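You operate a simulated robot arm through the tools that you are given. There is no shell and no other tool. Be economical: measure what you need, move in short steps, check, and stop when the job is done.

Carry out the task below with a simulated two-armed robot. There is one attempt and no reset: what you move stays moved.

Task
Ratchet the upper strap tight, then stopper the vent ring nearest the furnace.
Fine: release pin down, handle shut; the stopper that lies on the round mould; other rings left open, winder knob and lower strap left alone.

It is judged by the outcome, as a careful person would: the job done as asked, and still so three seconds after it is handed in. It fails if anything else is knocked over, pushed out of place, dropped, spilled or broken. Lids that push on must go on centred and level and be pressed home; caps that screw on are set level and turned clockwise until they are tight.

Robot
Two 7-joint arms with three-finger grippers on one trunk that stands fixed in place. Base frame: the origin is at the foot of the trunk, x ahead of it, y to its left, z up. Lengths are in mm, angles in rad, forces in N, time in s.
The left shoulder is at [70, 165, 1238], the right one opposite. With the tool pointing down near the work surface each hand reaches from about 100 to 420 mm from the base axis, measured 20 degrees to its own side. Payload 3.91 kg a hand.
The TCP of each hand is the grasp point between the finger pads, 30 mm short of the fingertips. In the tool frame z runs along the fingers and y along their closing line. Largest opening 116 mm; the body of the gripper starts 73 mm behind the TCP.
Orientation is that of the tool frame in the base frame, as [roll, pitch, yaw] about the fixed x, y, z axes, in that order (R = Rz(yaw) Ry(pitch) Rx(roll)). With the fingers straight down and closing along the base's y, the tool's x points along the base's -x, its y along +y and its z along -z.

Tools
- The arms move only by the tool send_rows. It takes "left_moves", "right_moves" or both (then of equal length, played together; a hand with none holds still); each is one flat list of numbers, 7 for each row, row after row: the turn, a rotation vector about the tool's x, y, z in rad, then the shift along the tool's x, y, z in mm, then the gripper command, from -1 (fully open) to 1 (shut), values between in proportion. In form: [ax, ay, az, dx, dy, dz, grip, ax, ay, az, dx, dy, dz, grip, ...]. A call has 1 to 10 rows; each row is the pose to reach, as a shift and turn from the pose commanded when the call began, along the tool's axes at that moment. Rows are played at 5 a second. More than 50 mm and 0.15 rad between two rows, or a gripper value outside its range, and nothing of the call is played. Where a pose cannot be reached the arm comes as near as it can. A force on the tool above 90 N (or 10 N above the force at the start of the call, whichever is more), or a blocked arm, ends the call early, and 0.2 s more pass. Each finger travels about 153 mm/s and halts on what it meets, pressing with about 35 N; the grip force reading is that of the motor and also rises with nothing between the fingers. The clock runs only during rows and for 0.2 s after the last one: add rows that repeat a pose to give the fingers time. It gives the time, the measured TCP pose, the force on the tool (base axes), the opening and the grip force at its end, in the units of the frame above (readings bear some noise), with the torque about the TCP (base axes, N m) and any sound that the robot's microphone picked up, and new pictures: "views" is both (left out), scene, wrist or none (wrist: the cameras of the hands that moved).
- Cameras (640 x 400 px; columns grow to the right, rows downward): "scene" is now at [132.7, 21.9, 1575.6]; the picture's right is [0.06, -1.00, 0.00], its down [-0.44, -0.02, -0.90] and it looks along [0.90, 0.05, -0.44] (base axes); focal length 313 px, centre (320, 200). "left" rides on the left gripper at [75, 17, -88] in its tool frame; the picture's right is [-0.22, 0.97, 0.00], its down [-0.70, -0.16, -0.70] and it looks along [-0.68, -0.16, 0.71] (tool axes); focal length 247 px, centre (320, 200). "right" rides on the right gripper at [52, 56, -88] in its tool frame; the picture's right is [-0.73, 0.68, 0.00], its down [-0.49, -0.52, -0.70] and it looks along [-0.48, -0.51, 0.71] (tool axes); focal length 247 px, centre (320, 200). There is no depth. A picture from a camera that has moved, and an enlarged one, comes with that camera's place and axes in the base frame and with its lens. The place of the scene camera against the robot may be out by one fixed shift of up to 25 mm in any direction.
- slide_trunk(by): slides the trunk up (or, below 0, down) by that many mm; the arms and the scene camera ride with it, the base frame stays. It gives what a move gives, with no picture.
- head_to(pan, tilt): turns the head with the scene camera to pan (to the left, within 1.501 rad either way) and tilt (down, from -0.506 to 1.204), counted from straight ahead of the robot. It gives what a move gives, and a new picture of the scene camera.
- zoom(camera, box): a new picture of the part [left, top, right, bottom] of that camera's present view, enlarged. The clock stands still meanwhile.
- job_done(): hands the job in; it is judged then, once.

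Go step by step. Nothing tells you positions but the pictures and the camera data: compare them with the known pose of the tool, close in by small moves and look again before you grip or let go. The budget is 120 turns and 200 pictures, counting those below and the enlarged ones. Unless the task says otherwise, let go and move clear before handing in, and close with one line.

The tools are called after "Call:" by a JSON object that holds its "api" and its "payload". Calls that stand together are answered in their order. send_rows: Moves the arms, as the interface text tells. Its arguments: {"type":"object","properties":{"left_moves":{"type":"array"},"right_moves":{"type":"array"},"views":{"type":"string","enum":["both","scene","wrist","none"]}},"required":[]} The other tools are called the same way: slide_trunk (by) slides the trunk up or down; head_to (pan, tilt) turns the head that bears the scene camera; zoom (camera, box) takes an enlarged picture of a part of a camera's view; job_done () hands the job in.

At the start:

```text
time: 0.0
left_tcp_pos: [627.0, 336.3, 1411.1]
left_tool_rot: [-3.141, -0.001, 3.139]
left_force: [-0.4, 0.4, -0.3]
left_moment: [-0.03, 0.05, 0.0]
left_finger_gap: 116.3
left_finger_force: 0.0
right_tcp_pos: [541.5, -163.3, 1406.4]
right_tool_rot: [3.141, 0.0, 3.139]
right_force: [0.4, -0.4, -1.0]
right_moment: [-0.01, 0.0, -0.01]
right_finger_gap: 116.0
right_finger_force: 0.1
trunk travel left (down, up): [-775.0, 65.0]
head pan, tilt: [0.056, 0.45]
```

scene: 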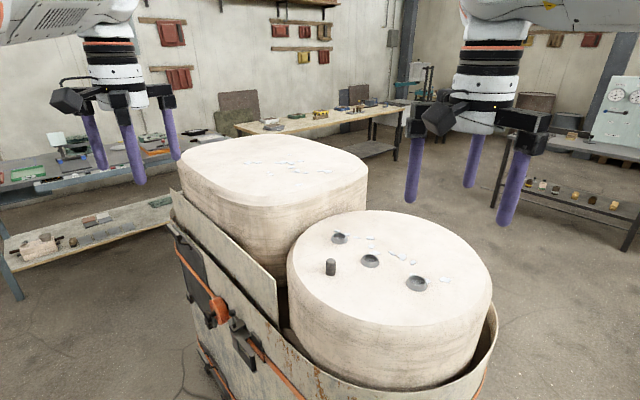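
right: 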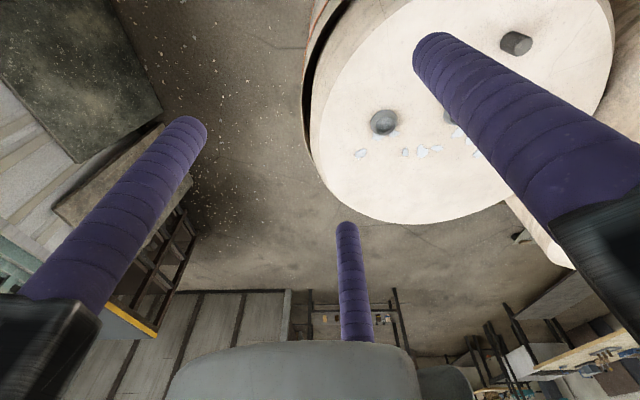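
left: 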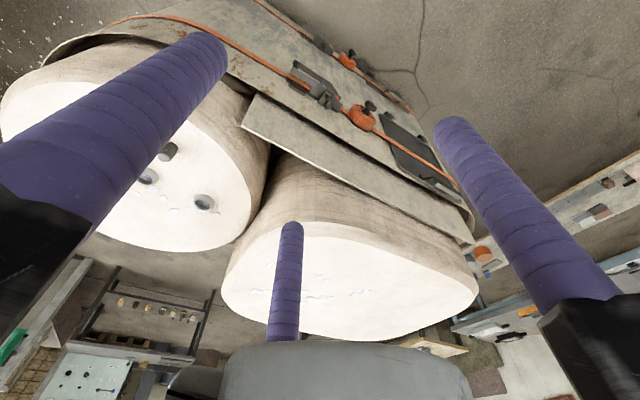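

I see two moulds in a sheet jacket: the round one carries three vent rings and a stopper. The straps with the ratchet are on the left side of the jacket. I'll enlarge these areas and look around for the furnace.

Call:
{"api": "zoom", "payload": {"camera": "scene", "box": [150, 220, 310, 400]}}

Call:
{"api": "zoom", "payload": {"camera": "scene", "box": [290, 200, 490, 325]}}

Call:
{"api": "zoom", "payload": {"camera": "left", "box": [240, 30, 480, 220]}}

Call:
{"api": "head_to", "payload": {"pan": -0.9, "tilt": 0.3}}

```text
2.22 times, centred on (230, 310) of scene
camera zoom: at [132.7, 21.9, 1575.6], right [0.06, -1.0, 0.0], down [-0.44, -0.02, -0.9], along [0.9, 0.05, -0.44], focal length 695 px, centre (520, -44)
```

zoom: 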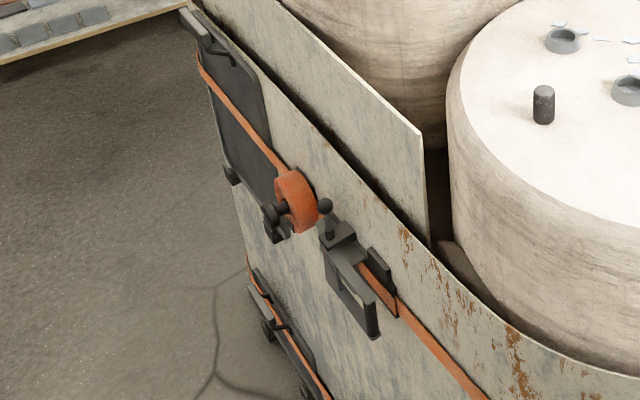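

```text
3.20 times, centred on (390, 262) of scene
camera zoom: at [132.7, 21.9, 1575.6], right [0.06, -1.0, 0.0], down [-0.44, -0.02, -0.9], along [0.9, 0.05, -0.44], focal length 1000 px, centre (96, 0)
```

zoom: 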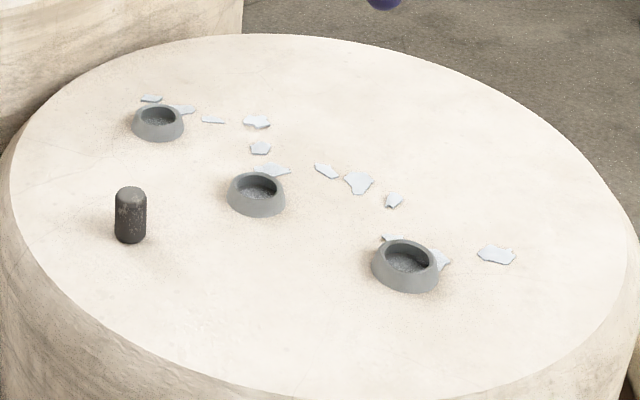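

```text
2.11 times, centred on (360, 125) of left
camera zoom: at [551.4, 353.2, 1499.5], right [0.22, 0.97, 0.0], down [0.7, -0.16, 0.7], along [0.68, -0.16, -0.71], focal length 520 px, centre (236, 358)
```

zoom: 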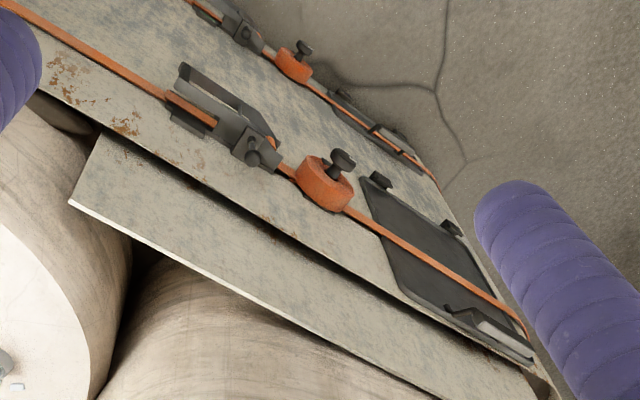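

```text
time: 1.2
left_tcp_pos: [625.6, 337.1, 1410.4]
left_tool_rot: [3.141, 0.001, -3.141]
left_force: [-0.5, 0.2, 0.4]
left_moment: [0.01, 0.02, -0.01]
left_finger_gap: 116.2
left_finger_force: 0.1
right_tcp_pos: [540.7, -165.8, 1406.2]
right_tool_rot: [-3.141, 0.002, 3.14]
right_force: [-0.3, 0.1, 0.1]
right_moment: [0.02, 0.03, 0.01]
right_finger_gap: 116.0
right_finger_force: 0.1
trunk travel left (down, up): [-775.0, 65.0]
head pan, tilt: [-0.901, 0.3]
camera scene: at [99.0, -56.4, 1589.6], right [-0.78, -0.62, 0.0], down [-0.18, 0.23, -0.96], along [0.59, -0.75, -0.3], focal length 313 px, centre (320, 200)
```

scene: 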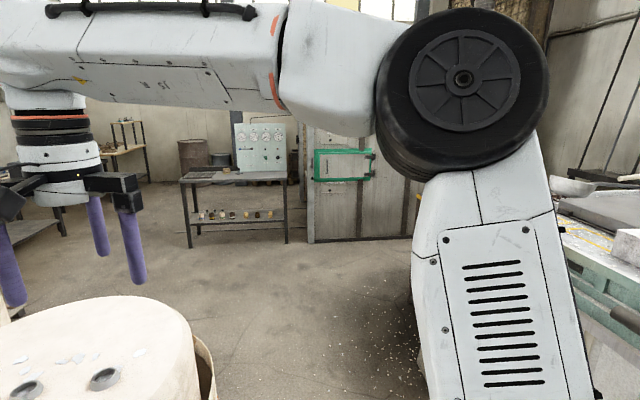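

There is a cabinet with a green-framed door and a gauge panel to the right, which may be the furnace. I'll look further both ways before deciding.

Call:
{"api": "zoom", "payload": {"camera": "scene", "box": [160, 80, 440, 255]}}

Call:
{"api": "head_to", "payload": {"pan": -1.5, "tilt": 0.2}}

Call:
{"api": "head_to", "payload": {"pan": 1.3, "tilt": 0.3}}

Call:
{"api": "head_to", "payload": {"pan": 0.05, "tilt": 0.1}}

```text
2.29 times, centred on (300, 168) of scene
camera zoom: at [99.0, -56.4, 1589.6], right [-0.78, -0.62, 0.0], down [-0.18, 0.23, -0.96], along [0.59, -0.75, -0.3], focal length 715 px, centre (366, 274)
```

zoom: 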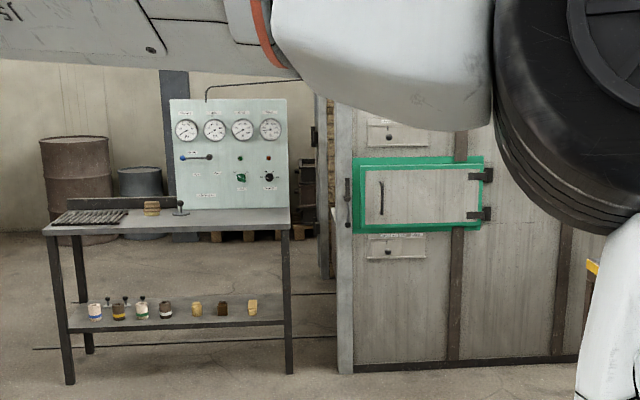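

```text
time: 2.2
left_tcp_pos: [625.1, 336.0, 1411.4]
left_tool_rot: [-3.141, -0.001, 3.141]
left_force: [0.5, 0.1, 0.1]
left_moment: [0.02, 0.03, 0.02]
left_finger_gap: 116.3
left_finger_force: 0.0
right_tcp_pos: [540.3, -163.8, 1406.7]
right_tool_rot: [-3.141, 0.003, 3.141]
right_force: [-0.4, -0.1, -0.3]
right_moment: [0.0, -0.01, -0.01]
right_finger_gap: 115.8
right_finger_force: 0.1
trunk travel left (down, up): [-775.0, 65.0]
head pan, tilt: [-1.499, 0.201]
camera scene: at [47.6, -76.2, 1598.9], right [-1.0, -0.07, 0.0], down [-0.01, 0.2, -0.98], along [0.07, -0.98, -0.2], focal length 313 px, centre (320, 200)
```

scene: 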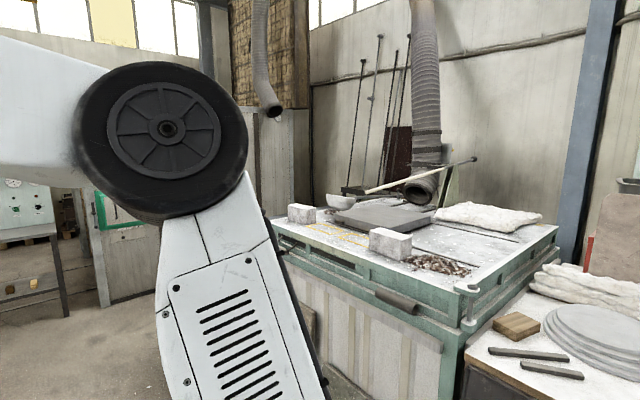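

```text
time: 4.7
left_tcp_pos: [625.7, 335.4, 1411.8]
left_tool_rot: [3.141, 0.0, 3.141]
left_force: [-0.4, 0.1, -0.4]
left_moment: [0.01, -0.01, -0.01]
left_finger_gap: 116.0
left_finger_force: 0.1
right_tcp_pos: [540.1, -163.5, 1407.1]
right_tool_rot: [-3.141, 0.002, 3.14]
right_force: [0.2, -0.1, -0.6]
right_moment: [-0.02, 0.0, -0.02]
right_finger_gap: 116.0
right_finger_force: 0.1
trunk travel left (down, up): [-775.0, 65.0]
head pan, tilt: [1.3, 0.3]
camera scene: at [65.9, 106.7, 1589.6], right [0.96, -0.27, 0.0], down [-0.08, -0.28, -0.96], along [0.26, 0.92, -0.3], focal length 313 px, centre (320, 200)
```

scene: 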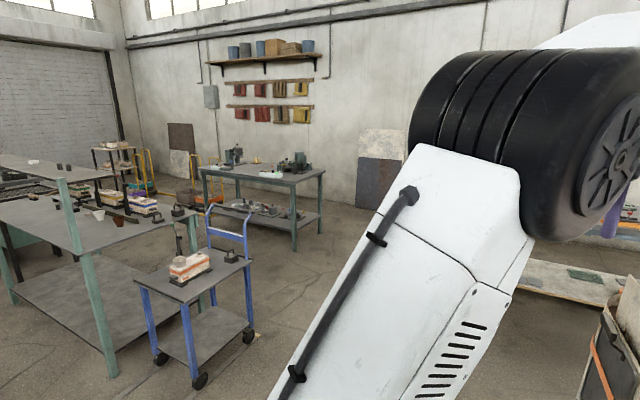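

```text
time: 6.1
left_tcp_pos: [625.1, 335.7, 1412.4]
left_tool_rot: [3.141, 0.0, 3.141]
left_force: [-0.7, 0.2, -0.1]
left_moment: [0.0, 0.01, 0.01]
left_finger_gap: 115.9
left_finger_force: 0.1
right_tcp_pos: [541.2, -164.4, 1406.4]
right_tool_rot: [3.141, 0.003, 3.14]
right_force: [-0.1, -0.1, -0.9]
right_moment: [-0.02, -0.01, -0.02]
right_finger_gap: 116.1
right_finger_force: 0.0
trunk travel left (down, up): [-775.0, 65.0]
head pan, tilt: [0.051, 0.099]
camera scene: at [132.8, 21.5, 1608.3], right [0.05, -1.0, 0.0], down [-0.1, -0.01, -0.99], along [0.99, 0.05, -0.1], focal length 313 px, centre (320, 200)
```

scene: 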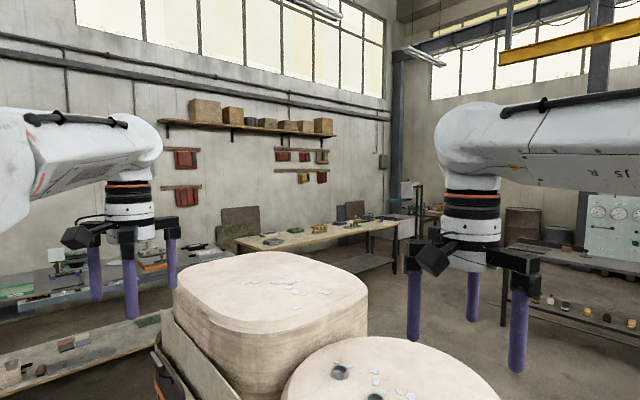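

The furnace cabinet and brickwork lie to my right, so the ring nearest it is the rightmost one, at about (713,-180,1085). Next I'll look down at the jacket side to see the strap.

Call:
{"api": "head_to", "payload": {"pan": 0.35, "tilt": 0.9}}

Call:
{"api": "zoom", "payload": {"camera": "left", "box": [280, 50, 400, 125]}}

```text
time: 7.3
left_tcp_pos: [625.8, 335.9, 1411.4]
left_tool_rot: [-3.141, 0.0, 3.141]
left_force: [0.8, -0.5, -0.3]
left_moment: [0.0, 0.02, -0.01]
left_finger_gap: 116.2
left_finger_force: 0.1
right_tcp_pos: [540.8, -164.4, 1406.4]
right_tool_rot: [3.141, 0.001, 3.14]
right_force: [0.5, 0.4, 0.0]
right_moment: [-0.01, 0.05, 0.0]
right_finger_gap: 116.1
right_finger_force: 0.0
trunk travel left (down, up): [-775.0, 65.0]
head pan, tilt: [0.351, 0.901]
camera scene: at [111.8, 42.7, 1537.4], right [0.34, -0.94, 0.0], down [-0.74, -0.27, -0.62], along [0.58, 0.21, -0.78], focal length 313 px, centre (320, 200)
```

scene: 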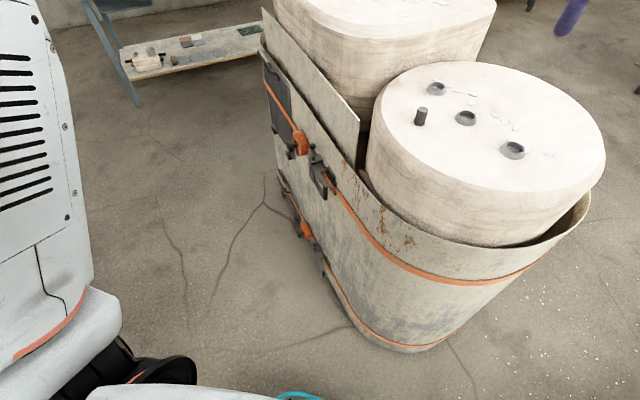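

```text
5.33 times, centred on (340, 88) of left
camera zoom: at [551.4, 353.2, 1499.5], right [0.22, 0.97, 0.0], down [0.7, -0.16, 0.7], along [0.68, -0.16, -0.71], focal length 1317 px, centre (213, 800)
```

zoom: 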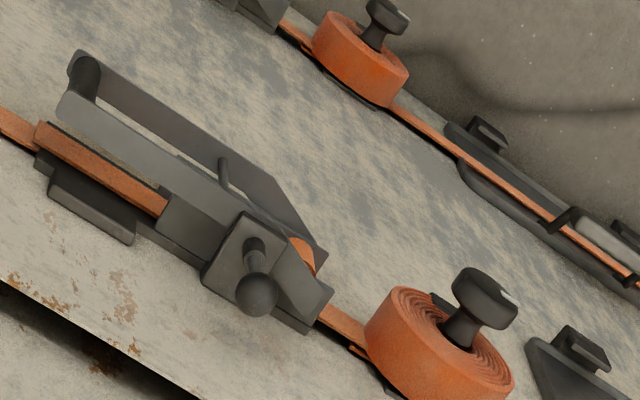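

The ratchet is at about (865,305,705), on a wall that runs diagonally and faces the left arm. I'll pull the right hand back clear of the mould so that the trunk can go down.

Call:
{"api": "send_rows", "payload": {"right_moves": [0, 0, 0, 50, 0, 0, -1, 0, 0, 0, 95, -20, 0, -1, 0, 0, 0, 140, -40, 0, -1, 0, 0, 0, 185, -60, 0, -1, 0, 0, 0, 230, -80, 0, -1], "views": "none"}}

Call:
{"api": "head_to", "payload": {"pan": 0.1, "tilt": 0.95}}

```text
time: 8.5
left_tcp_pos: [623.9, 332.1, 1412.9]
left_tool_rot: [3.139, 0.001, 3.142]
left_force: [0.1, -1.0, -0.6]
left_moment: [0.04, -0.02, -0.01]
left_finger_gap: 116.0
left_finger_force: 0.1
right_tcp_pos: [310.1, -244.7, 1408.3]
right_tool_rot: [3.139, 0.004, 3.139]
right_force: [-0.2, -0.5, 0.0]
right_moment: [0.04, -0.04, 0.02]
right_finger_gap: 115.9
right_finger_force: 0.0
trunk travel left (down, up): [-775.0, 65.0]
head pan, tilt: [0.351, 0.901]
```

```text
time: 9.2
left_tcp_pos: [626.5, 335.8, 1412.1]
left_tool_rot: [3.141, 0.0, -3.141]
left_force: [0.0, -0.1, -0.8]
left_moment: [0.01, 0.03, 0.0]
left_finger_gap: 116.0
left_finger_force: 0.1
right_tcp_pos: [311.7, -241.7, 1407.9]
right_tool_rot: [3.141, 0.0, 3.14]
right_force: [-0.5, 0.6, -0.4]
right_moment: [0.03, 0.04, -0.01]
right_finger_gap: 116.0
right_finger_force: 0.0
trunk travel left (down, up): [-775.0, 65.0]
head pan, tilt: [0.099, 0.949]
camera scene: at [113.5, 23.9, 1533.7], right [0.1, -0.99, 0.0], down [-0.81, -0.08, -0.58], along [0.58, 0.06, -0.81], focal length 313 px, centre (320, 200)
```

scene: 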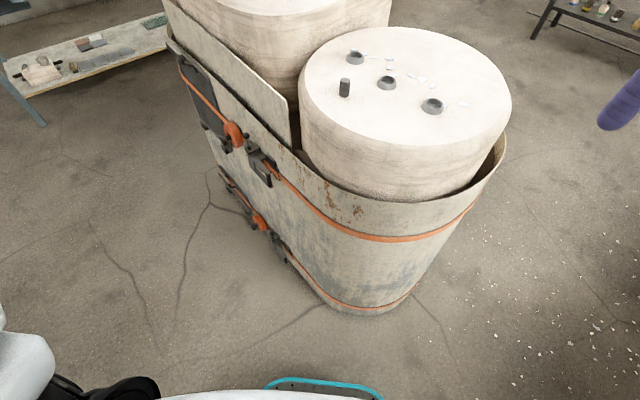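

The path is clear: the near jacket edge is at about x=580. I'll lower the trunk by 400 mm.

Call:
{"api": "slide_trunk", "payload": {"by": -400}}

Call:
{"api": "head_to", "payload": {"pan": 0.35, "tilt": 0.5}}

Call:
{"api": "zoom", "payload": {"camera": "left", "box": [0, 0, 640, 400]}}

```text
time: 13.1
left_tcp_pos: [624.5, 336.3, 1012.1]
left_tool_rot: [3.14, 0.0, -3.14]
left_force: [-1.3, 0.3, -0.3]
left_moment: [0.02, 0.01, -0.02]
left_finger_gap: 115.8
left_finger_force: 0.0
right_tcp_pos: [311.5, -241.1, 1008.1]
right_tool_rot: [-3.141, 0.001, 3.14]
right_force: [-0.2, 0.4, -0.7]
right_moment: [0.06, 0.02, -0.01]
right_finger_gap: 116.1
right_finger_force: 0.0
trunk travel left (down, up): [-375.0, 465.0]
head pan, tilt: [0.099, 0.949]
```

```text
time: 14.0
left_tcp_pos: [625.7, 335.7, 1011.4]
left_tool_rot: [3.14, -0.002, 3.141]
left_force: [0.7, -0.8, -0.2]
left_moment: [-0.01, 0.0, -0.03]
left_finger_gap: 116.2
left_finger_force: 0.0
right_tcp_pos: [311.2, -240.4, 1009.4]
right_tool_rot: [-3.141, 0.004, 3.14]
right_force: [-0.3, 0.0, -0.3]
right_moment: [0.02, 0.04, 0.01]
right_finger_gap: 116.2
right_finger_force: 0.0
trunk travel left (down, up): [-375.0, 465.0]
head pan, tilt: [0.351, 0.499]
camera scene: at [126.2, 47.9, 1171.1], right [0.34, -0.94, 0.0], down [-0.45, -0.16, -0.88], along [0.82, 0.3, -0.48], focal length 313 px, centre (320, 200)
```

scene: 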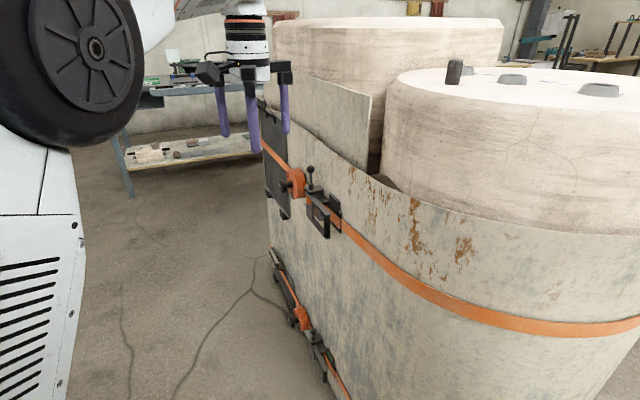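

```text
1.00 times, centred on (320, 200) of left (not enlarged: the box is as wide or as high as the picture)
camera zoom: at [551.3, 353.2, 1099.6], right [0.22, 0.97, 0.0], down [0.7, -0.16, 0.7], along [0.68, -0.16, -0.71], focal length 247 px, centre (320, 200)
```

zoom: 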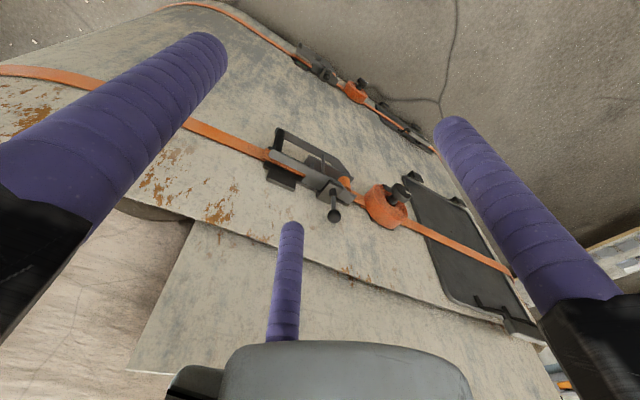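

Call:
{"api": "zoom", "payload": {"camera": "left", "box": [250, 110, 420, 240]}}

Call:
{"api": "zoom", "payload": {"camera": "scene", "box": [260, 150, 360, 250]}}

```text
3.08 times, centred on (335, 175) of left
camera zoom: at [551.3, 353.2, 1099.6], right [0.22, 0.97, 0.0], down [0.7, -0.16, 0.7], along [0.68, -0.16, -0.71], focal length 760 px, centre (274, 277)
```

zoom: 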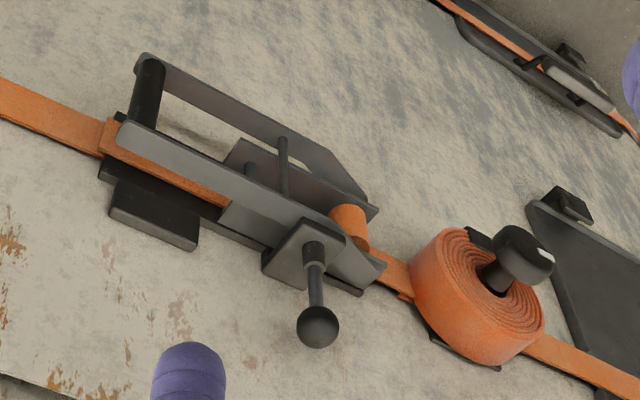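

```text
4.00 times, centred on (310, 200) of scene
camera zoom: at [126.2, 47.9, 1171.1], right [0.34, -0.94, 0.0], down [-0.45, -0.16, -0.88], along [0.82, 0.3, -0.48], focal length 1251 px, centre (360, 200)
```

zoom: 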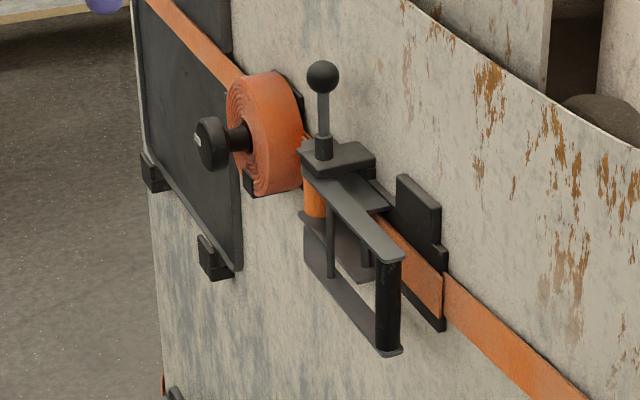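

The ratchet has a framed handle with an upright grip bar and a ball-topped release pin, with the ball at about (833,309,846). The wall runs at 45°, so I'll compare the lower ratchet and then get a close view.

Call:
{"api": "zoom", "payload": {"camera": "left", "box": [280, 30, 440, 130]}}

Call:
{"api": "zoom", "payload": {"camera": "scene", "box": [255, 240, 375, 400]}}

```text
4.00 times, centred on (360, 80) of left
camera zoom: at [551.3, 353.2, 1099.6], right [0.22, 0.97, 0.0], down [0.7, -0.16, 0.7], along [0.68, -0.16, -0.71], focal length 988 px, centre (160, 680)
```

zoom: 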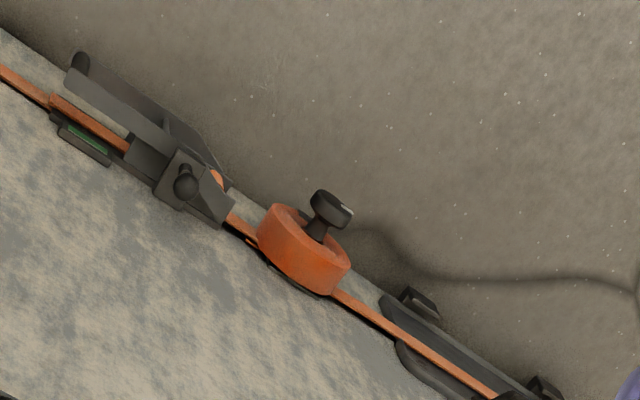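

```text
2.50 times, centred on (315, 320) of scene
camera zoom: at [126.2, 47.9, 1171.1], right [0.34, -0.94, 0.0], down [-0.45, -0.16, -0.88], along [0.82, 0.3, -0.48], focal length 782 px, centre (332, -100)
```

zoom: 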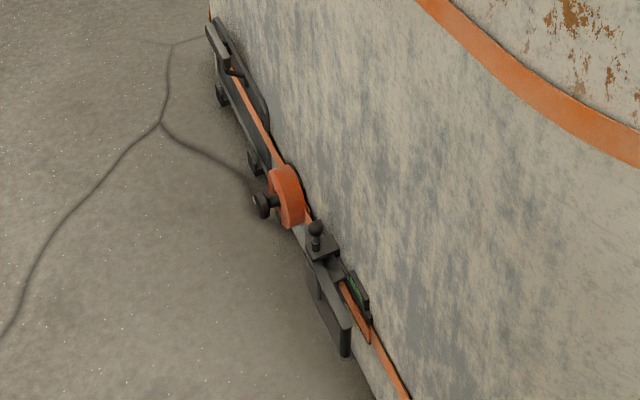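

The lower ratchet shows what tight looks like: pin down, handle shut and a green tab showing. The upper pin is up and shows no green. I also see that each gripper really has three fingers. I'll shut the left one and turn it to face the wall.

Call:
{"api": "send_rows", "payload": {"left_moves": [0, 0, 0.13, -12, 10, 0, 1, 0, 0, 0.26, -24, 20, 0, 1, 0, 0, 0.39, -36, 30, 0, 1, 0, 0, 0.52, -48, 42, 0, 1, 0, 0, 0.65, -60, 54, 0, 1, 0, 0, 0.785, -74, 64, 0, 1, 0, 0, 0.785, -74, 64, 0, 1], "views": "both"}}

```text
time: 15.6
left_tcp_pos: [698.0, 400.7, 1012.9]
left_tool_rot: [3.141, 0.0, 2.356]
left_force: [0.0, -0.4, 0.9]
left_moment: [0.0, -0.02, 0.03]
left_finger_gap: 9.4
left_finger_force: 35.0
right_tcp_pos: [310.3, -240.9, 1008.7]
right_tool_rot: [-3.141, 0.003, 3.14]
right_force: [0.3, -0.5, -0.5]
right_moment: [0.02, -0.04, -0.02]
right_finger_gap: 116.2
right_finger_force: 0.1
trunk travel left (down, up): [-375.0, 465.0]
head pan, tilt: [0.351, 0.499]
camera scene: at [124.8, 47.6, 1171.5], right [0.34, -0.94, 0.0], down [-0.45, -0.16, -0.88], along [0.82, 0.3, -0.48], focal length 313 px, centre (320, 200)
camera left: at [657.6, 465.5, 1100.5], right [0.85, 0.53, 0.0], down [0.38, -0.61, 0.7], along [0.37, -0.59, -0.71], focal length 247 px, centre (320, 200)
```

scene: 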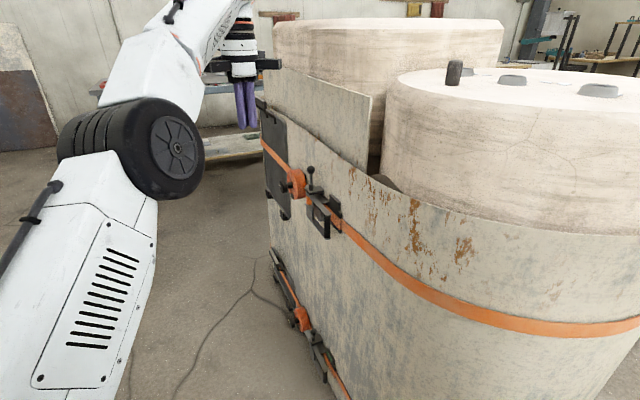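
left: 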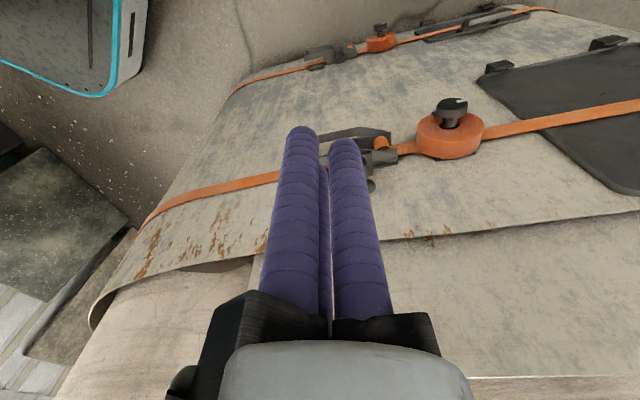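

The closed fingers make a compact probe. Now I'll tilt the tool 45° toward the wall, standing off above the pin.

Call:
{"api": "send_rows", "payload": {"left_moves": [0, -0.13, 0, -5, 5, 2, 1, 0, -0.26, 0, -11, 10, 4, 1, 0, -0.39, 0, -16, 15, 6, 1, 0, -0.52, 0, -22, 20, 8, 1, 0, -0.65, 0, -28, 25, 10, 1, 0, -0.785, 0, -33, 30, 11, 1, 0, -0.785, 0, -33, 30, 11, 1], "views": "both"}}

```text
time: 17.2
left_tcp_pos: [744.9, 397.3, 1000.1]
left_tool_rot: [3.14, 0.787, 2.354]
left_force: [0.1, -0.8, -0.4]
left_moment: [0.01, 0.01, 0.02]
left_finger_gap: 9.1
left_finger_force: 35.3
right_tcp_pos: [312.1, -242.3, 1009.1]
right_tool_rot: [3.141, 0.003, 3.141]
right_force: [-0.8, -0.5, -0.6]
right_moment: [0.04, 0.05, 0.02]
right_finger_gap: 116.1
right_finger_force: 0.1
trunk travel left (down, up): [-375.0, 465.0]
head pan, tilt: [0.351, 0.499]
camera scene: at [126.2, 47.4, 1171.2], right [0.34, -0.94, 0.0], down [-0.45, -0.16, -0.88], along [0.82, 0.3, -0.48], focal length 313 px, centre (320, 200)
camera left: at [675.2, 490.6, 1010.0], right [0.8, 0.58, 0.16], down [-0.12, -0.11, 0.99], along [0.59, -0.81, -0.02], focal length 247 px, centre (320, 200)
```

scene: 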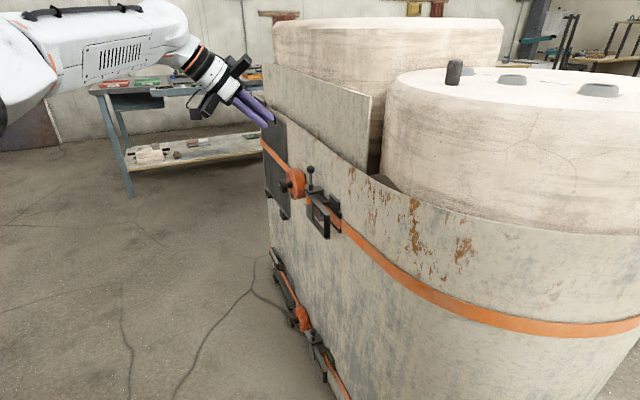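
left: 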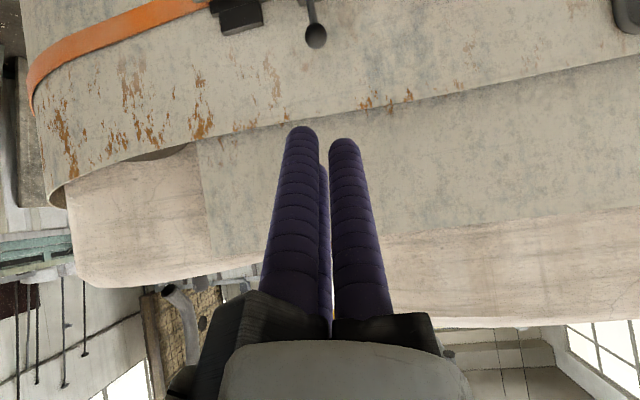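

The ball at (833,310,846) is confirmed. I'll bring the fingertip to about 25 mm above it.

Call:
{"api": "send_rows", "payload": {"left_moves": [0, 0, 0, -5, 2, 36, 1, 0, 0, 0, -10, 4, 72, 1, 0, 0, 0, -16, 6, 108, 1, 0, 0, 0, -21, 8, 144, 1, 0, 0, 0, -21, 8, 144, 1], "views": "both"}}

Call:
{"api": "zoom", "payload": {"camera": "scene", "box": [250, 110, 370, 250]}}

```text
time: 18.4
left_tcp_pos: [832.9, 320.5, 914.2]
left_tool_rot: [3.141, 0.785, 2.356]
left_force: [0.3, 0.7, 0.6]
left_moment: [-0.03, -0.01, -0.01]
left_finger_gap: 9.3
left_finger_force: 34.5
right_tcp_pos: [311.2, -240.1, 1008.5]
right_tool_rot: [3.14, 0.001, -3.142]
right_force: [0.2, 0.1, -0.7]
right_moment: [0.0, -0.05, -0.02]
right_finger_gap: 116.1
right_finger_force: 0.0
trunk travel left (down, up): [-375.0, 465.0]
head pan, tilt: [0.351, 0.499]
camera scene: at [125.6, 48.1, 1171.3], right [0.34, -0.94, 0.0], down [-0.45, -0.16, -0.88], along [0.82, 0.3, -0.48], focal length 313 px, centre (320, 200)
camera left: at [763.4, 413.0, 922.3], right [0.8, 0.58, 0.16], down [-0.12, -0.11, 0.99], along [0.59, -0.81, -0.02], focal length 247 px, centre (320, 200)
```

scene: 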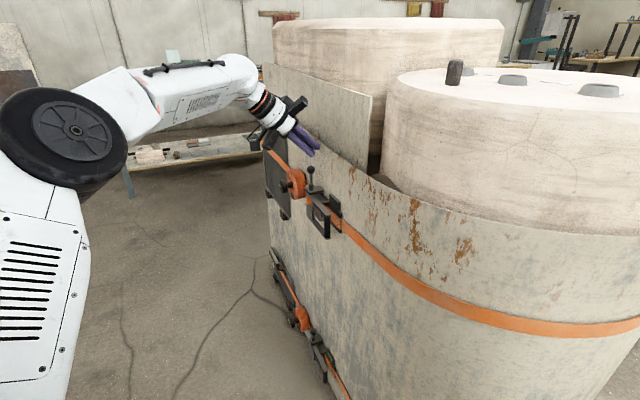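
left: 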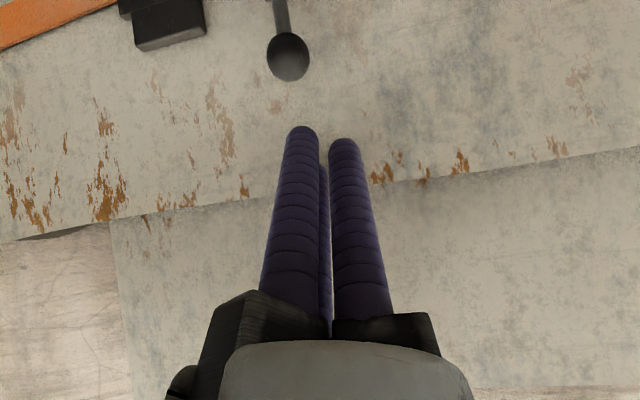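

```text
2.86 times, centred on (310, 180) of scene
camera zoom: at [125.6, 48.1, 1171.3], right [0.34, -0.94, 0.0], down [-0.45, -0.16, -0.88], along [0.82, 0.3, -0.48], focal length 893 px, centre (349, 257)
```

zoom: 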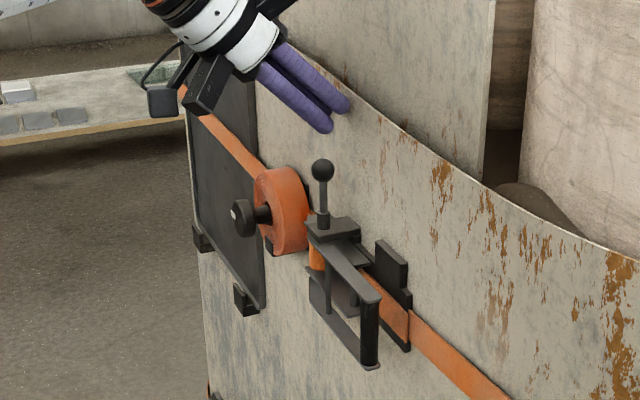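

Both views line the fingertip up over the ball. I'll press straight down in small steps.

Call:
{"api": "send_rows", "payload": {"left_moves": [0, 0, 0, 11, -2, 11, 1, 0, 0, 0, 18, -2, 18, 1, 0, 0, 0, 22, -2, 22, 1, 0, 0, 0, 26, -2, 26, 1, 0, 0, 0, 30, -2, 30, 1, 0, 0, 0, 34, -2, 34, 1], "views": "wrist"}}

Call:
{"api": "zoom", "payload": {"camera": "scene", "box": [250, 110, 370, 250]}}

```text
time: 19.8
left_tcp_pos: [830.0, 319.3, 871.8]
left_tool_rot: [3.136, 0.791, 2.352]
left_force: [4.4, 2.4, 19.8]
left_moment: [-0.13, -0.15, -0.03]
left_finger_gap: 9.2
left_finger_force: 35.2
right_tcp_pos: [309.5, -240.2, 1009.8]
right_tool_rot: [-3.141, 0.004, 3.139]
right_force: [-0.5, 0.1, -1.1]
right_moment: [0.01, 0.0, -0.03]
right_finger_gap: 116.1
right_finger_force: 0.0
trunk travel left (down, up): [-375.0, 465.0]
head pan, tilt: [0.351, 0.499]
camera left: at [761.5, 412.7, 880.4], right [0.8, 0.58, 0.16], down [-0.12, -0.11, 0.99], along [0.59, -0.81, -0.02], focal length 247 px, centre (320, 200)
```

left: 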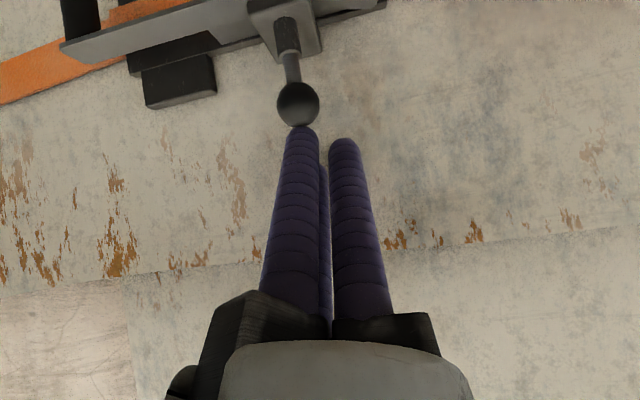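

```text
2.86 times, centred on (310, 180) of scene
camera zoom: at [124.3, 47.4, 1171.9], right [0.34, -0.94, 0.0], down [-0.45, -0.16, -0.88], along [0.83, 0.3, -0.48], focal length 893 px, centre (349, 257)
```

zoom: 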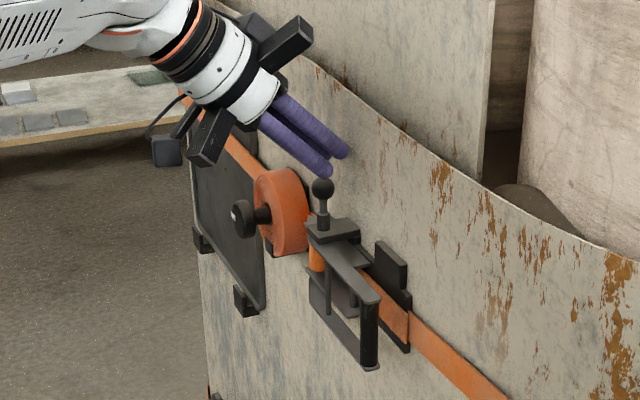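

The pin is going down at about 20 N. I'll press on to its stop.

Call:
{"api": "send_rows", "payload": {"left_moves": [0, 0, 0, 4, 0, 4, 1, 0, 0, 0, 8, 0, 8, 1, 0, 0, 0, 12, 0, 12, 1, 0, 0, 0, 16, 0, 16, 1, 0, 0, 0, 20, 0, 20, 1], "views": "wrist"}}

Call:
{"api": "zoom", "payload": {"camera": "scene", "box": [250, 110, 370, 250]}}

```text
time: 21.0
left_tcp_pos: [829.2, 318.8, 869.4]
left_tool_rot: [3.106, 0.822, 2.341]
left_force: [10.7, 8.4, 81.3]
left_moment: [-0.45, -0.46, -0.41]
left_finger_gap: 9.1
left_finger_force: 34.9
right_tcp_pos: [303.0, -244.8, 1010.5]
right_tool_rot: [3.14, 0.01, -3.141]
right_force: [-0.4, 0.1, -0.4]
right_moment: [-0.02, 0.02, 0.0]
right_finger_gap: 116.1
right_finger_force: 0.0
trunk travel left (down, up): [-375.0, 465.0]
head pan, tilt: [0.351, 0.499]
camera left: at [758.5, 411.9, 873.8], right [0.79, 0.59, 0.19], down [-0.16, -0.1, 0.98], along [0.6, -0.8, 0.01], focal length 247 px, centre (320, 200)
```

left: 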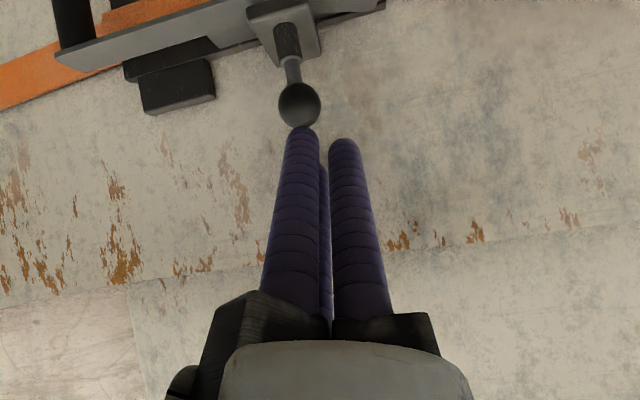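

```text
2.86 times, centred on (310, 180) of scene
camera zoom: at [117.1, 45.1, 1173.0], right [0.34, -0.94, 0.0], down [-0.44, -0.16, -0.88], along [0.83, 0.3, -0.47], focal length 893 px, centre (349, 257)
```

zoom: 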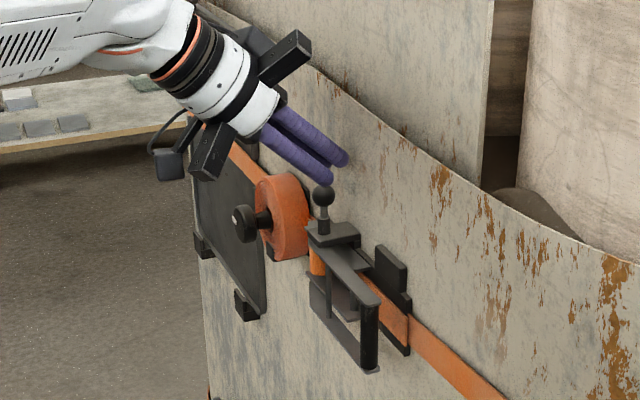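

The pin stopped at about 80 N. I'll back off and see whether it stays, and compare it with the lower one.

Call:
{"api": "send_rows", "payload": {"left_moves": [0, 0, 0, -20, 0, -20, 1, 0, 0, 0, -40, 0, -40, 1, 0, 0, 0, -40, 0, -75, 1, 0, 0, 0, -40, 0, -75, 1], "views": "wrist"}}

Call:
{"api": "zoom", "payload": {"camera": "scene", "box": [280, 160, 350, 240]}}

Call:
{"api": "zoom", "payload": {"camera": "scene", "box": [280, 300, 350, 380]}}

```text
time: 22.0
left_tcp_pos: [815.6, 337.7, 915.9]
left_tool_rot: [-3.139, 0.782, 2.356]
left_force: [0.3, 0.7, -0.4]
left_moment: [0.01, 0.0, 0.03]
left_finger_gap: 9.1
left_finger_force: 34.5
right_tcp_pos: [311.6, -241.7, 1008.7]
right_tool_rot: [-3.14, 0.0, 3.141]
right_force: [1.5, 0.0, 0.2]
right_moment: [-0.01, 0.03, -0.01]
right_finger_gap: 116.1
right_finger_force: 0.0
trunk travel left (down, up): [-375.0, 465.0]
head pan, tilt: [0.351, 0.499]
camera left: at [745.9, 431.2, 925.3], right [0.8, 0.58, 0.16], down [-0.11, -0.11, 0.99], along [0.59, -0.81, -0.03], focal length 247 px, centre (320, 200)
```

left: 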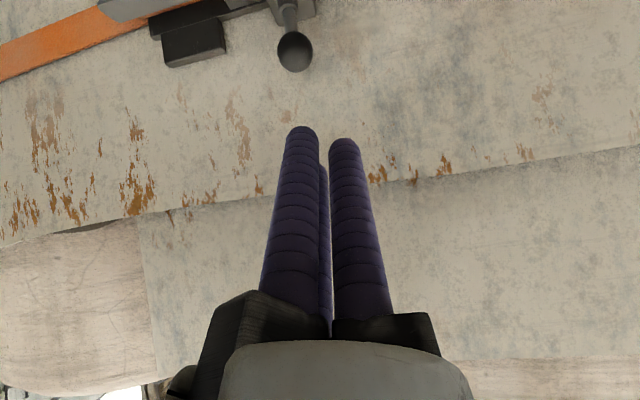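

```text
5.00 times, centred on (315, 200) of scene
camera zoom: at [127.0, 47.8, 1170.9], right [0.34, -0.94, 0.0], down [-0.45, -0.16, -0.88], along [0.82, 0.3, -0.48], focal length 1563 px, centre (345, 200)
```

zoom: 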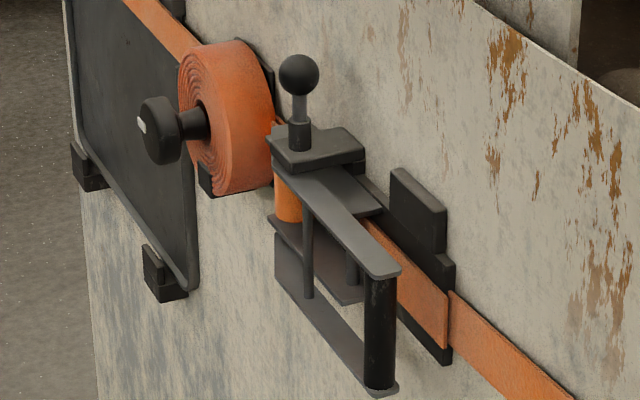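

```text
5.00 times, centred on (315, 340) of scene
camera zoom: at [127.0, 47.8, 1170.9], right [0.34, -0.94, 0.0], down [-0.45, -0.16, -0.88], along [0.82, 0.3, -0.48], focal length 1563 px, centre (345, -500)
```

zoom: 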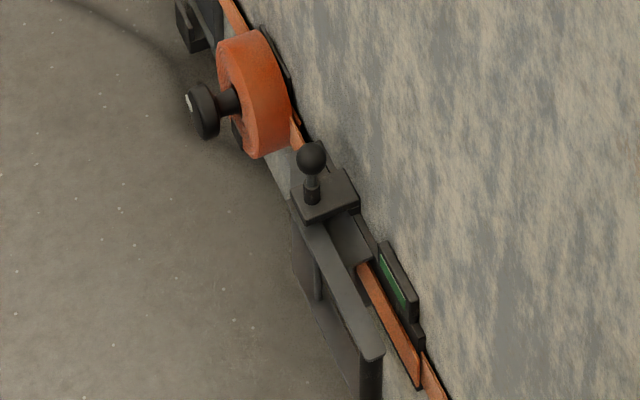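

The pin has stayed down and matches the lower one. Now for the handle: its grip bar is at about (757,231), z 690–766. I'll bring the left hand level in front of it, half open.

Call:
{"api": "send_rows", "payload": {"left_moves": [0, 0, 0, 25, 0, -25, 1, 0, 0, 0, 50, 0, -50, 0.6, 0, -0.112, 0, 74, -17, -36, 0.3, 0, -0.224, 0, 97, -33, -21, 0, 0, -0.336, 0, 121, -50, -7, 0, 0, -0.448, 0, 145, -67, 7, 0, 0, -0.56, 0, 168, -84, 21, 0, 0, -0.672, 0, 192, -100, 36, 0, 0, -0.785, 0, 215, -117, 50, 0, 0, -0.785, 0, 215, -117, 50, 0], "views": "both"}}

```text
time: 24.2
left_tcp_pos: [647.4, 337.8, 732.3]
left_tool_rot: [0.739, 1.57, -0.048]
left_force: [-0.7, 0.2, -0.5]
left_moment: [0.01, 0.03, 0.03]
left_finger_gap: 58.0
left_finger_force: 0.1
right_tcp_pos: [310.8, -241.8, 1008.6]
right_tool_rot: [3.141, 0.003, 3.141]
right_force: [0.9, -0.7, 0.3]
right_moment: [0.02, 0.0, 0.0]
right_finger_gap: 115.8
right_finger_force: 0.1
trunk travel left (down, up): [-375.0, 465.0]
head pan, tilt: [0.351, 0.499]
camera scene: at [125.8, 47.6, 1171.3], right [0.34, -0.94, 0.0], down [-0.45, -0.16, -0.88], along [0.82, 0.3, -0.48], focal length 313 px, centre (320, 200)
camera left: at [596.4, 412.2, 656.8], right [0.69, 0.69, 0.22], down [-0.61, 0.38, 0.7], along [0.39, -0.62, 0.68], focal length 247 px, centre (320, 200)
```

scene: 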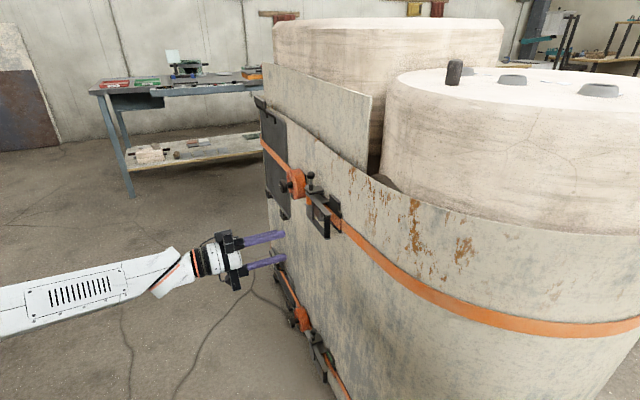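
left: 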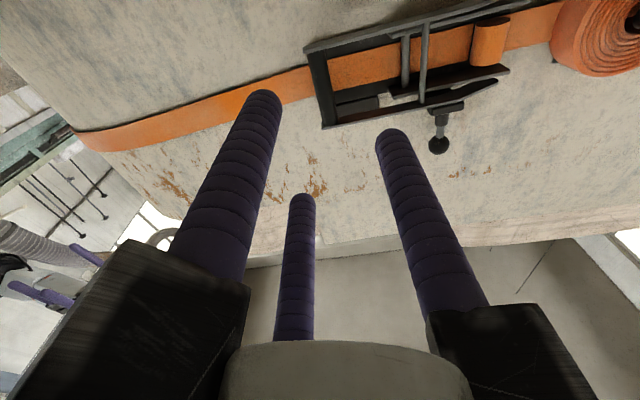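

The level pose is reachable, and the grip bar is at about (743,238,740). I'll go closer along the fingers, offset so the single finger goes into the frame.

Call:
{"api": "send_rows", "payload": {"left_moves": [0, 0, 0, -4, -6, 35, 0, 0, 0, 0, -8, -13, 70, 0, 0, 0, 0, -8, -13, 70, 0], "views": "both"}}

Call:
{"api": "zoom", "payload": {"camera": "scene", "box": [230, 150, 370, 270]}}

```text
time: 25.0
left_tcp_pos: [688.6, 277.9, 740.0]
left_tool_rot: [-0.394, 1.571, -1.18]
left_force: [-0.5, -0.2, -0.7]
left_moment: [0.01, 0.01, 0.0]
left_finger_gap: 57.9
left_finger_force: 0.1
right_tcp_pos: [310.7, -240.0, 1008.1]
right_tool_rot: [3.141, 0.001, 3.141]
right_force: [-0.2, 0.3, -0.2]
right_moment: [0.0, 0.0, -0.01]
right_finger_gap: 116.1
right_finger_force: 0.1
trunk travel left (down, up): [-375.0, 465.0]
head pan, tilt: [0.351, 0.499]
camera scene: at [125.9, 48.2, 1171.2], right [0.34, -0.94, 0.0], down [-0.45, -0.16, -0.88], along [0.82, 0.3, -0.48], focal length 313 px, centre (320, 200)
camera left: at [638.9, 352.9, 664.5], right [0.69, 0.69, 0.22], down [-0.61, 0.38, 0.7], along [0.39, -0.62, 0.68], focal length 247 px, centre (320, 200)
```

scene: 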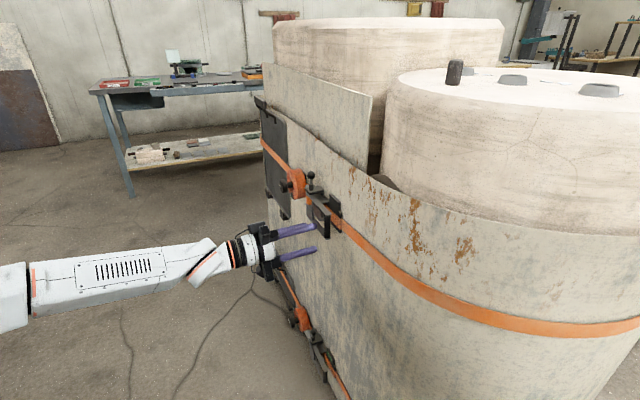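
left: 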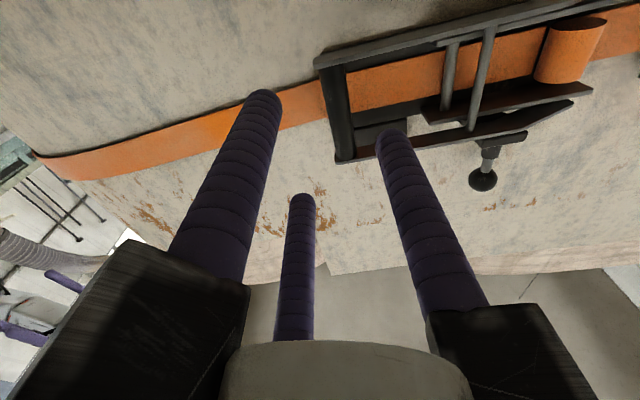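

```text
3.33 times, centred on (300, 210) of scene
camera zoom: at [125.9, 48.2, 1171.2], right [0.34, -0.94, 0.0], down [-0.45, -0.16, -0.88], along [0.82, 0.3, -0.48], focal length 1042 px, centre (387, 167)
```

zoom: 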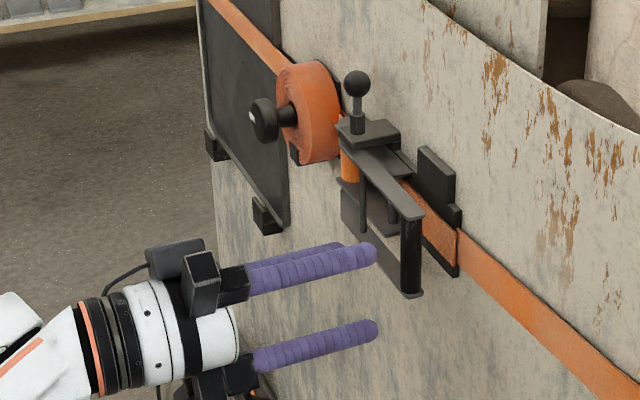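

The bar should pass between the fingers with about 10 mm on each side. I'll advance 54 mm.

Call:
{"api": "send_rows", "payload": {"left_moves": [0, 0, 0, 3, 0, 20, 0, 0, 0, 0, 3, 0, 40, 0, 0, 0, 0, 3, 0, 54, 0, 0, 0, 0, 3, 0, 54, 0], "views": "both"}}

Call:
{"api": "zoom", "payload": {"camera": "scene", "box": [260, 150, 370, 260]}}

```text
time: 26.0
left_tcp_pos: [727.2, 239.6, 735.0]
left_tool_rot: [-0.228, 1.57, -1.012]
left_force: [-0.1, 0.0, 0.3]
left_moment: [-0.02, -0.04, -0.01]
left_finger_gap: 58.0
left_finger_force: 0.0
right_tcp_pos: [313.5, -240.4, 1009.3]
right_tool_rot: [3.141, 0.001, 3.139]
right_force: [0.3, -0.5, 0.1]
right_moment: [0.0, 0.0, 0.01]
right_finger_gap: 116.0
right_finger_force: 0.1
trunk travel left (down, up): [-375.0, 465.0]
head pan, tilt: [0.351, 0.499]
camera scene: at [126.1, 48.1, 1171.2], right [0.34, -0.94, 0.0], down [-0.45, -0.16, -0.88], along [0.82, 0.3, -0.48], focal length 313 px, centre (320, 200)
camera left: at [677.6, 314.0, 660.5], right [0.69, 0.69, 0.22], down [-0.61, 0.38, 0.7], along [0.4, -0.62, 0.68], focal length 247 px, centre (320, 200)
```

scene: 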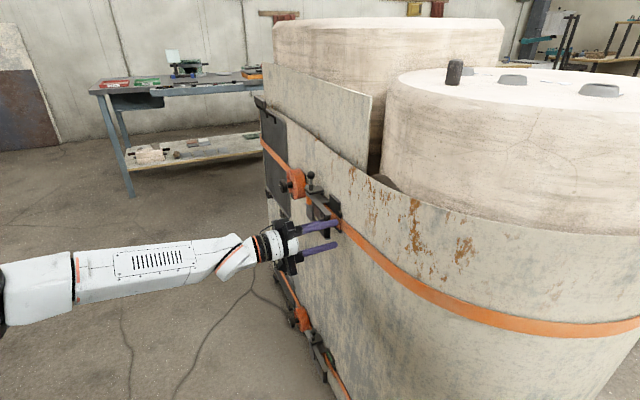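
left: 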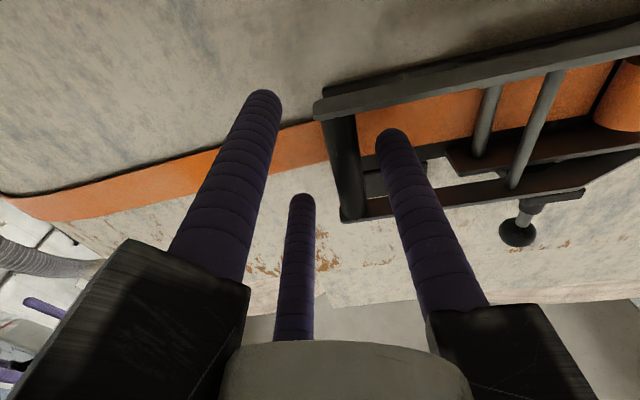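

```text
3.64 times, centred on (315, 205) of scene
camera zoom: at [126.1, 48.1, 1171.2], right [0.34, -0.94, 0.0], down [-0.45, -0.16, -0.88], along [0.82, 0.3, -0.48], focal length 1137 px, centre (338, 182)
```

zoom: 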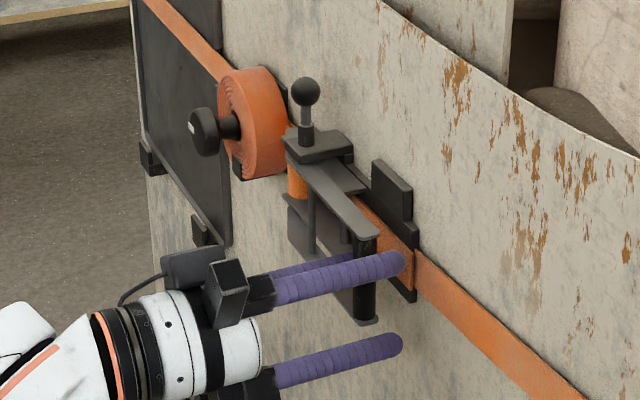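

The single finger is inside the frame and the other two are outside the bar. I'll centre slightly and close.

Call:
{"api": "send_rows", "payload": {"left_moves": [0, 0, 0, -4, 2, 0, 0, 0, 0, 0, -4, 4, 0, 0.4, 0, 0, 0, -4, 4, 0, 1, 0, 0, 0, -4, 4, 0, 1], "views": "wrist"}}

Call:
{"api": "zoom", "payload": {"camera": "scene", "box": [260, 150, 370, 260]}}

```text
time: 27.0
left_tcp_pos: [731.5, 246.5, 740.0]
left_tool_rot: [-1.837, 1.57, -2.617]
left_force: [15.8, 13.4, 4.0]
left_moment: [0.37, 0.23, 0.47]
left_finger_gap: 25.8
left_finger_force: 44.6
right_tcp_pos: [312.9, -240.0, 1007.8]
right_tool_rot: [-3.139, 0.001, -3.141]
right_force: [-0.8, -0.2, -0.2]
right_moment: [0.01, -0.02, 0.02]
right_finger_gap: 116.0
right_finger_force: 0.0
trunk travel left (down, up): [-375.0, 465.0]
head pan, tilt: [0.351, 0.499]
camera left: at [681.3, 320.5, 664.1], right [0.69, 0.69, 0.22], down [-0.61, 0.38, 0.7], along [0.4, -0.61, 0.68], focal length 247 px, centre (320, 200)
```

left: 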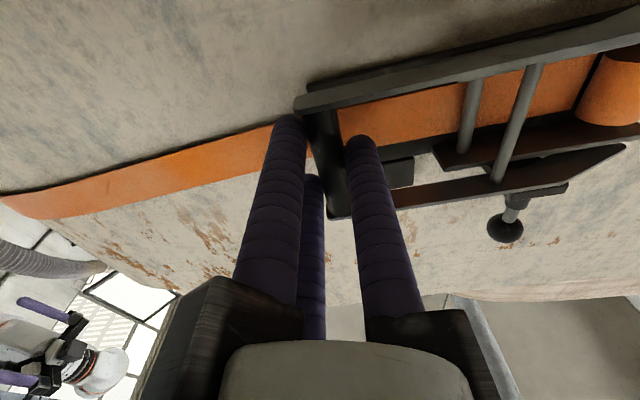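

```text
3.64 times, centred on (315, 205) of scene
camera zoom: at [127.5, 49.4, 1171.1], right [0.34, -0.94, 0.0], down [-0.45, -0.17, -0.88], along [0.82, 0.3, -0.48], focal length 1137 px, centre (338, 182)
```

zoom: 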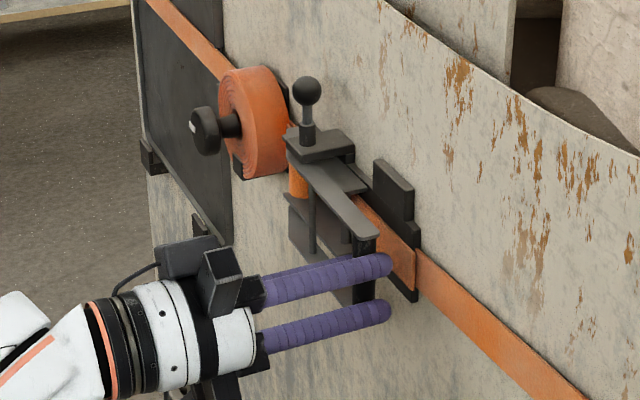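

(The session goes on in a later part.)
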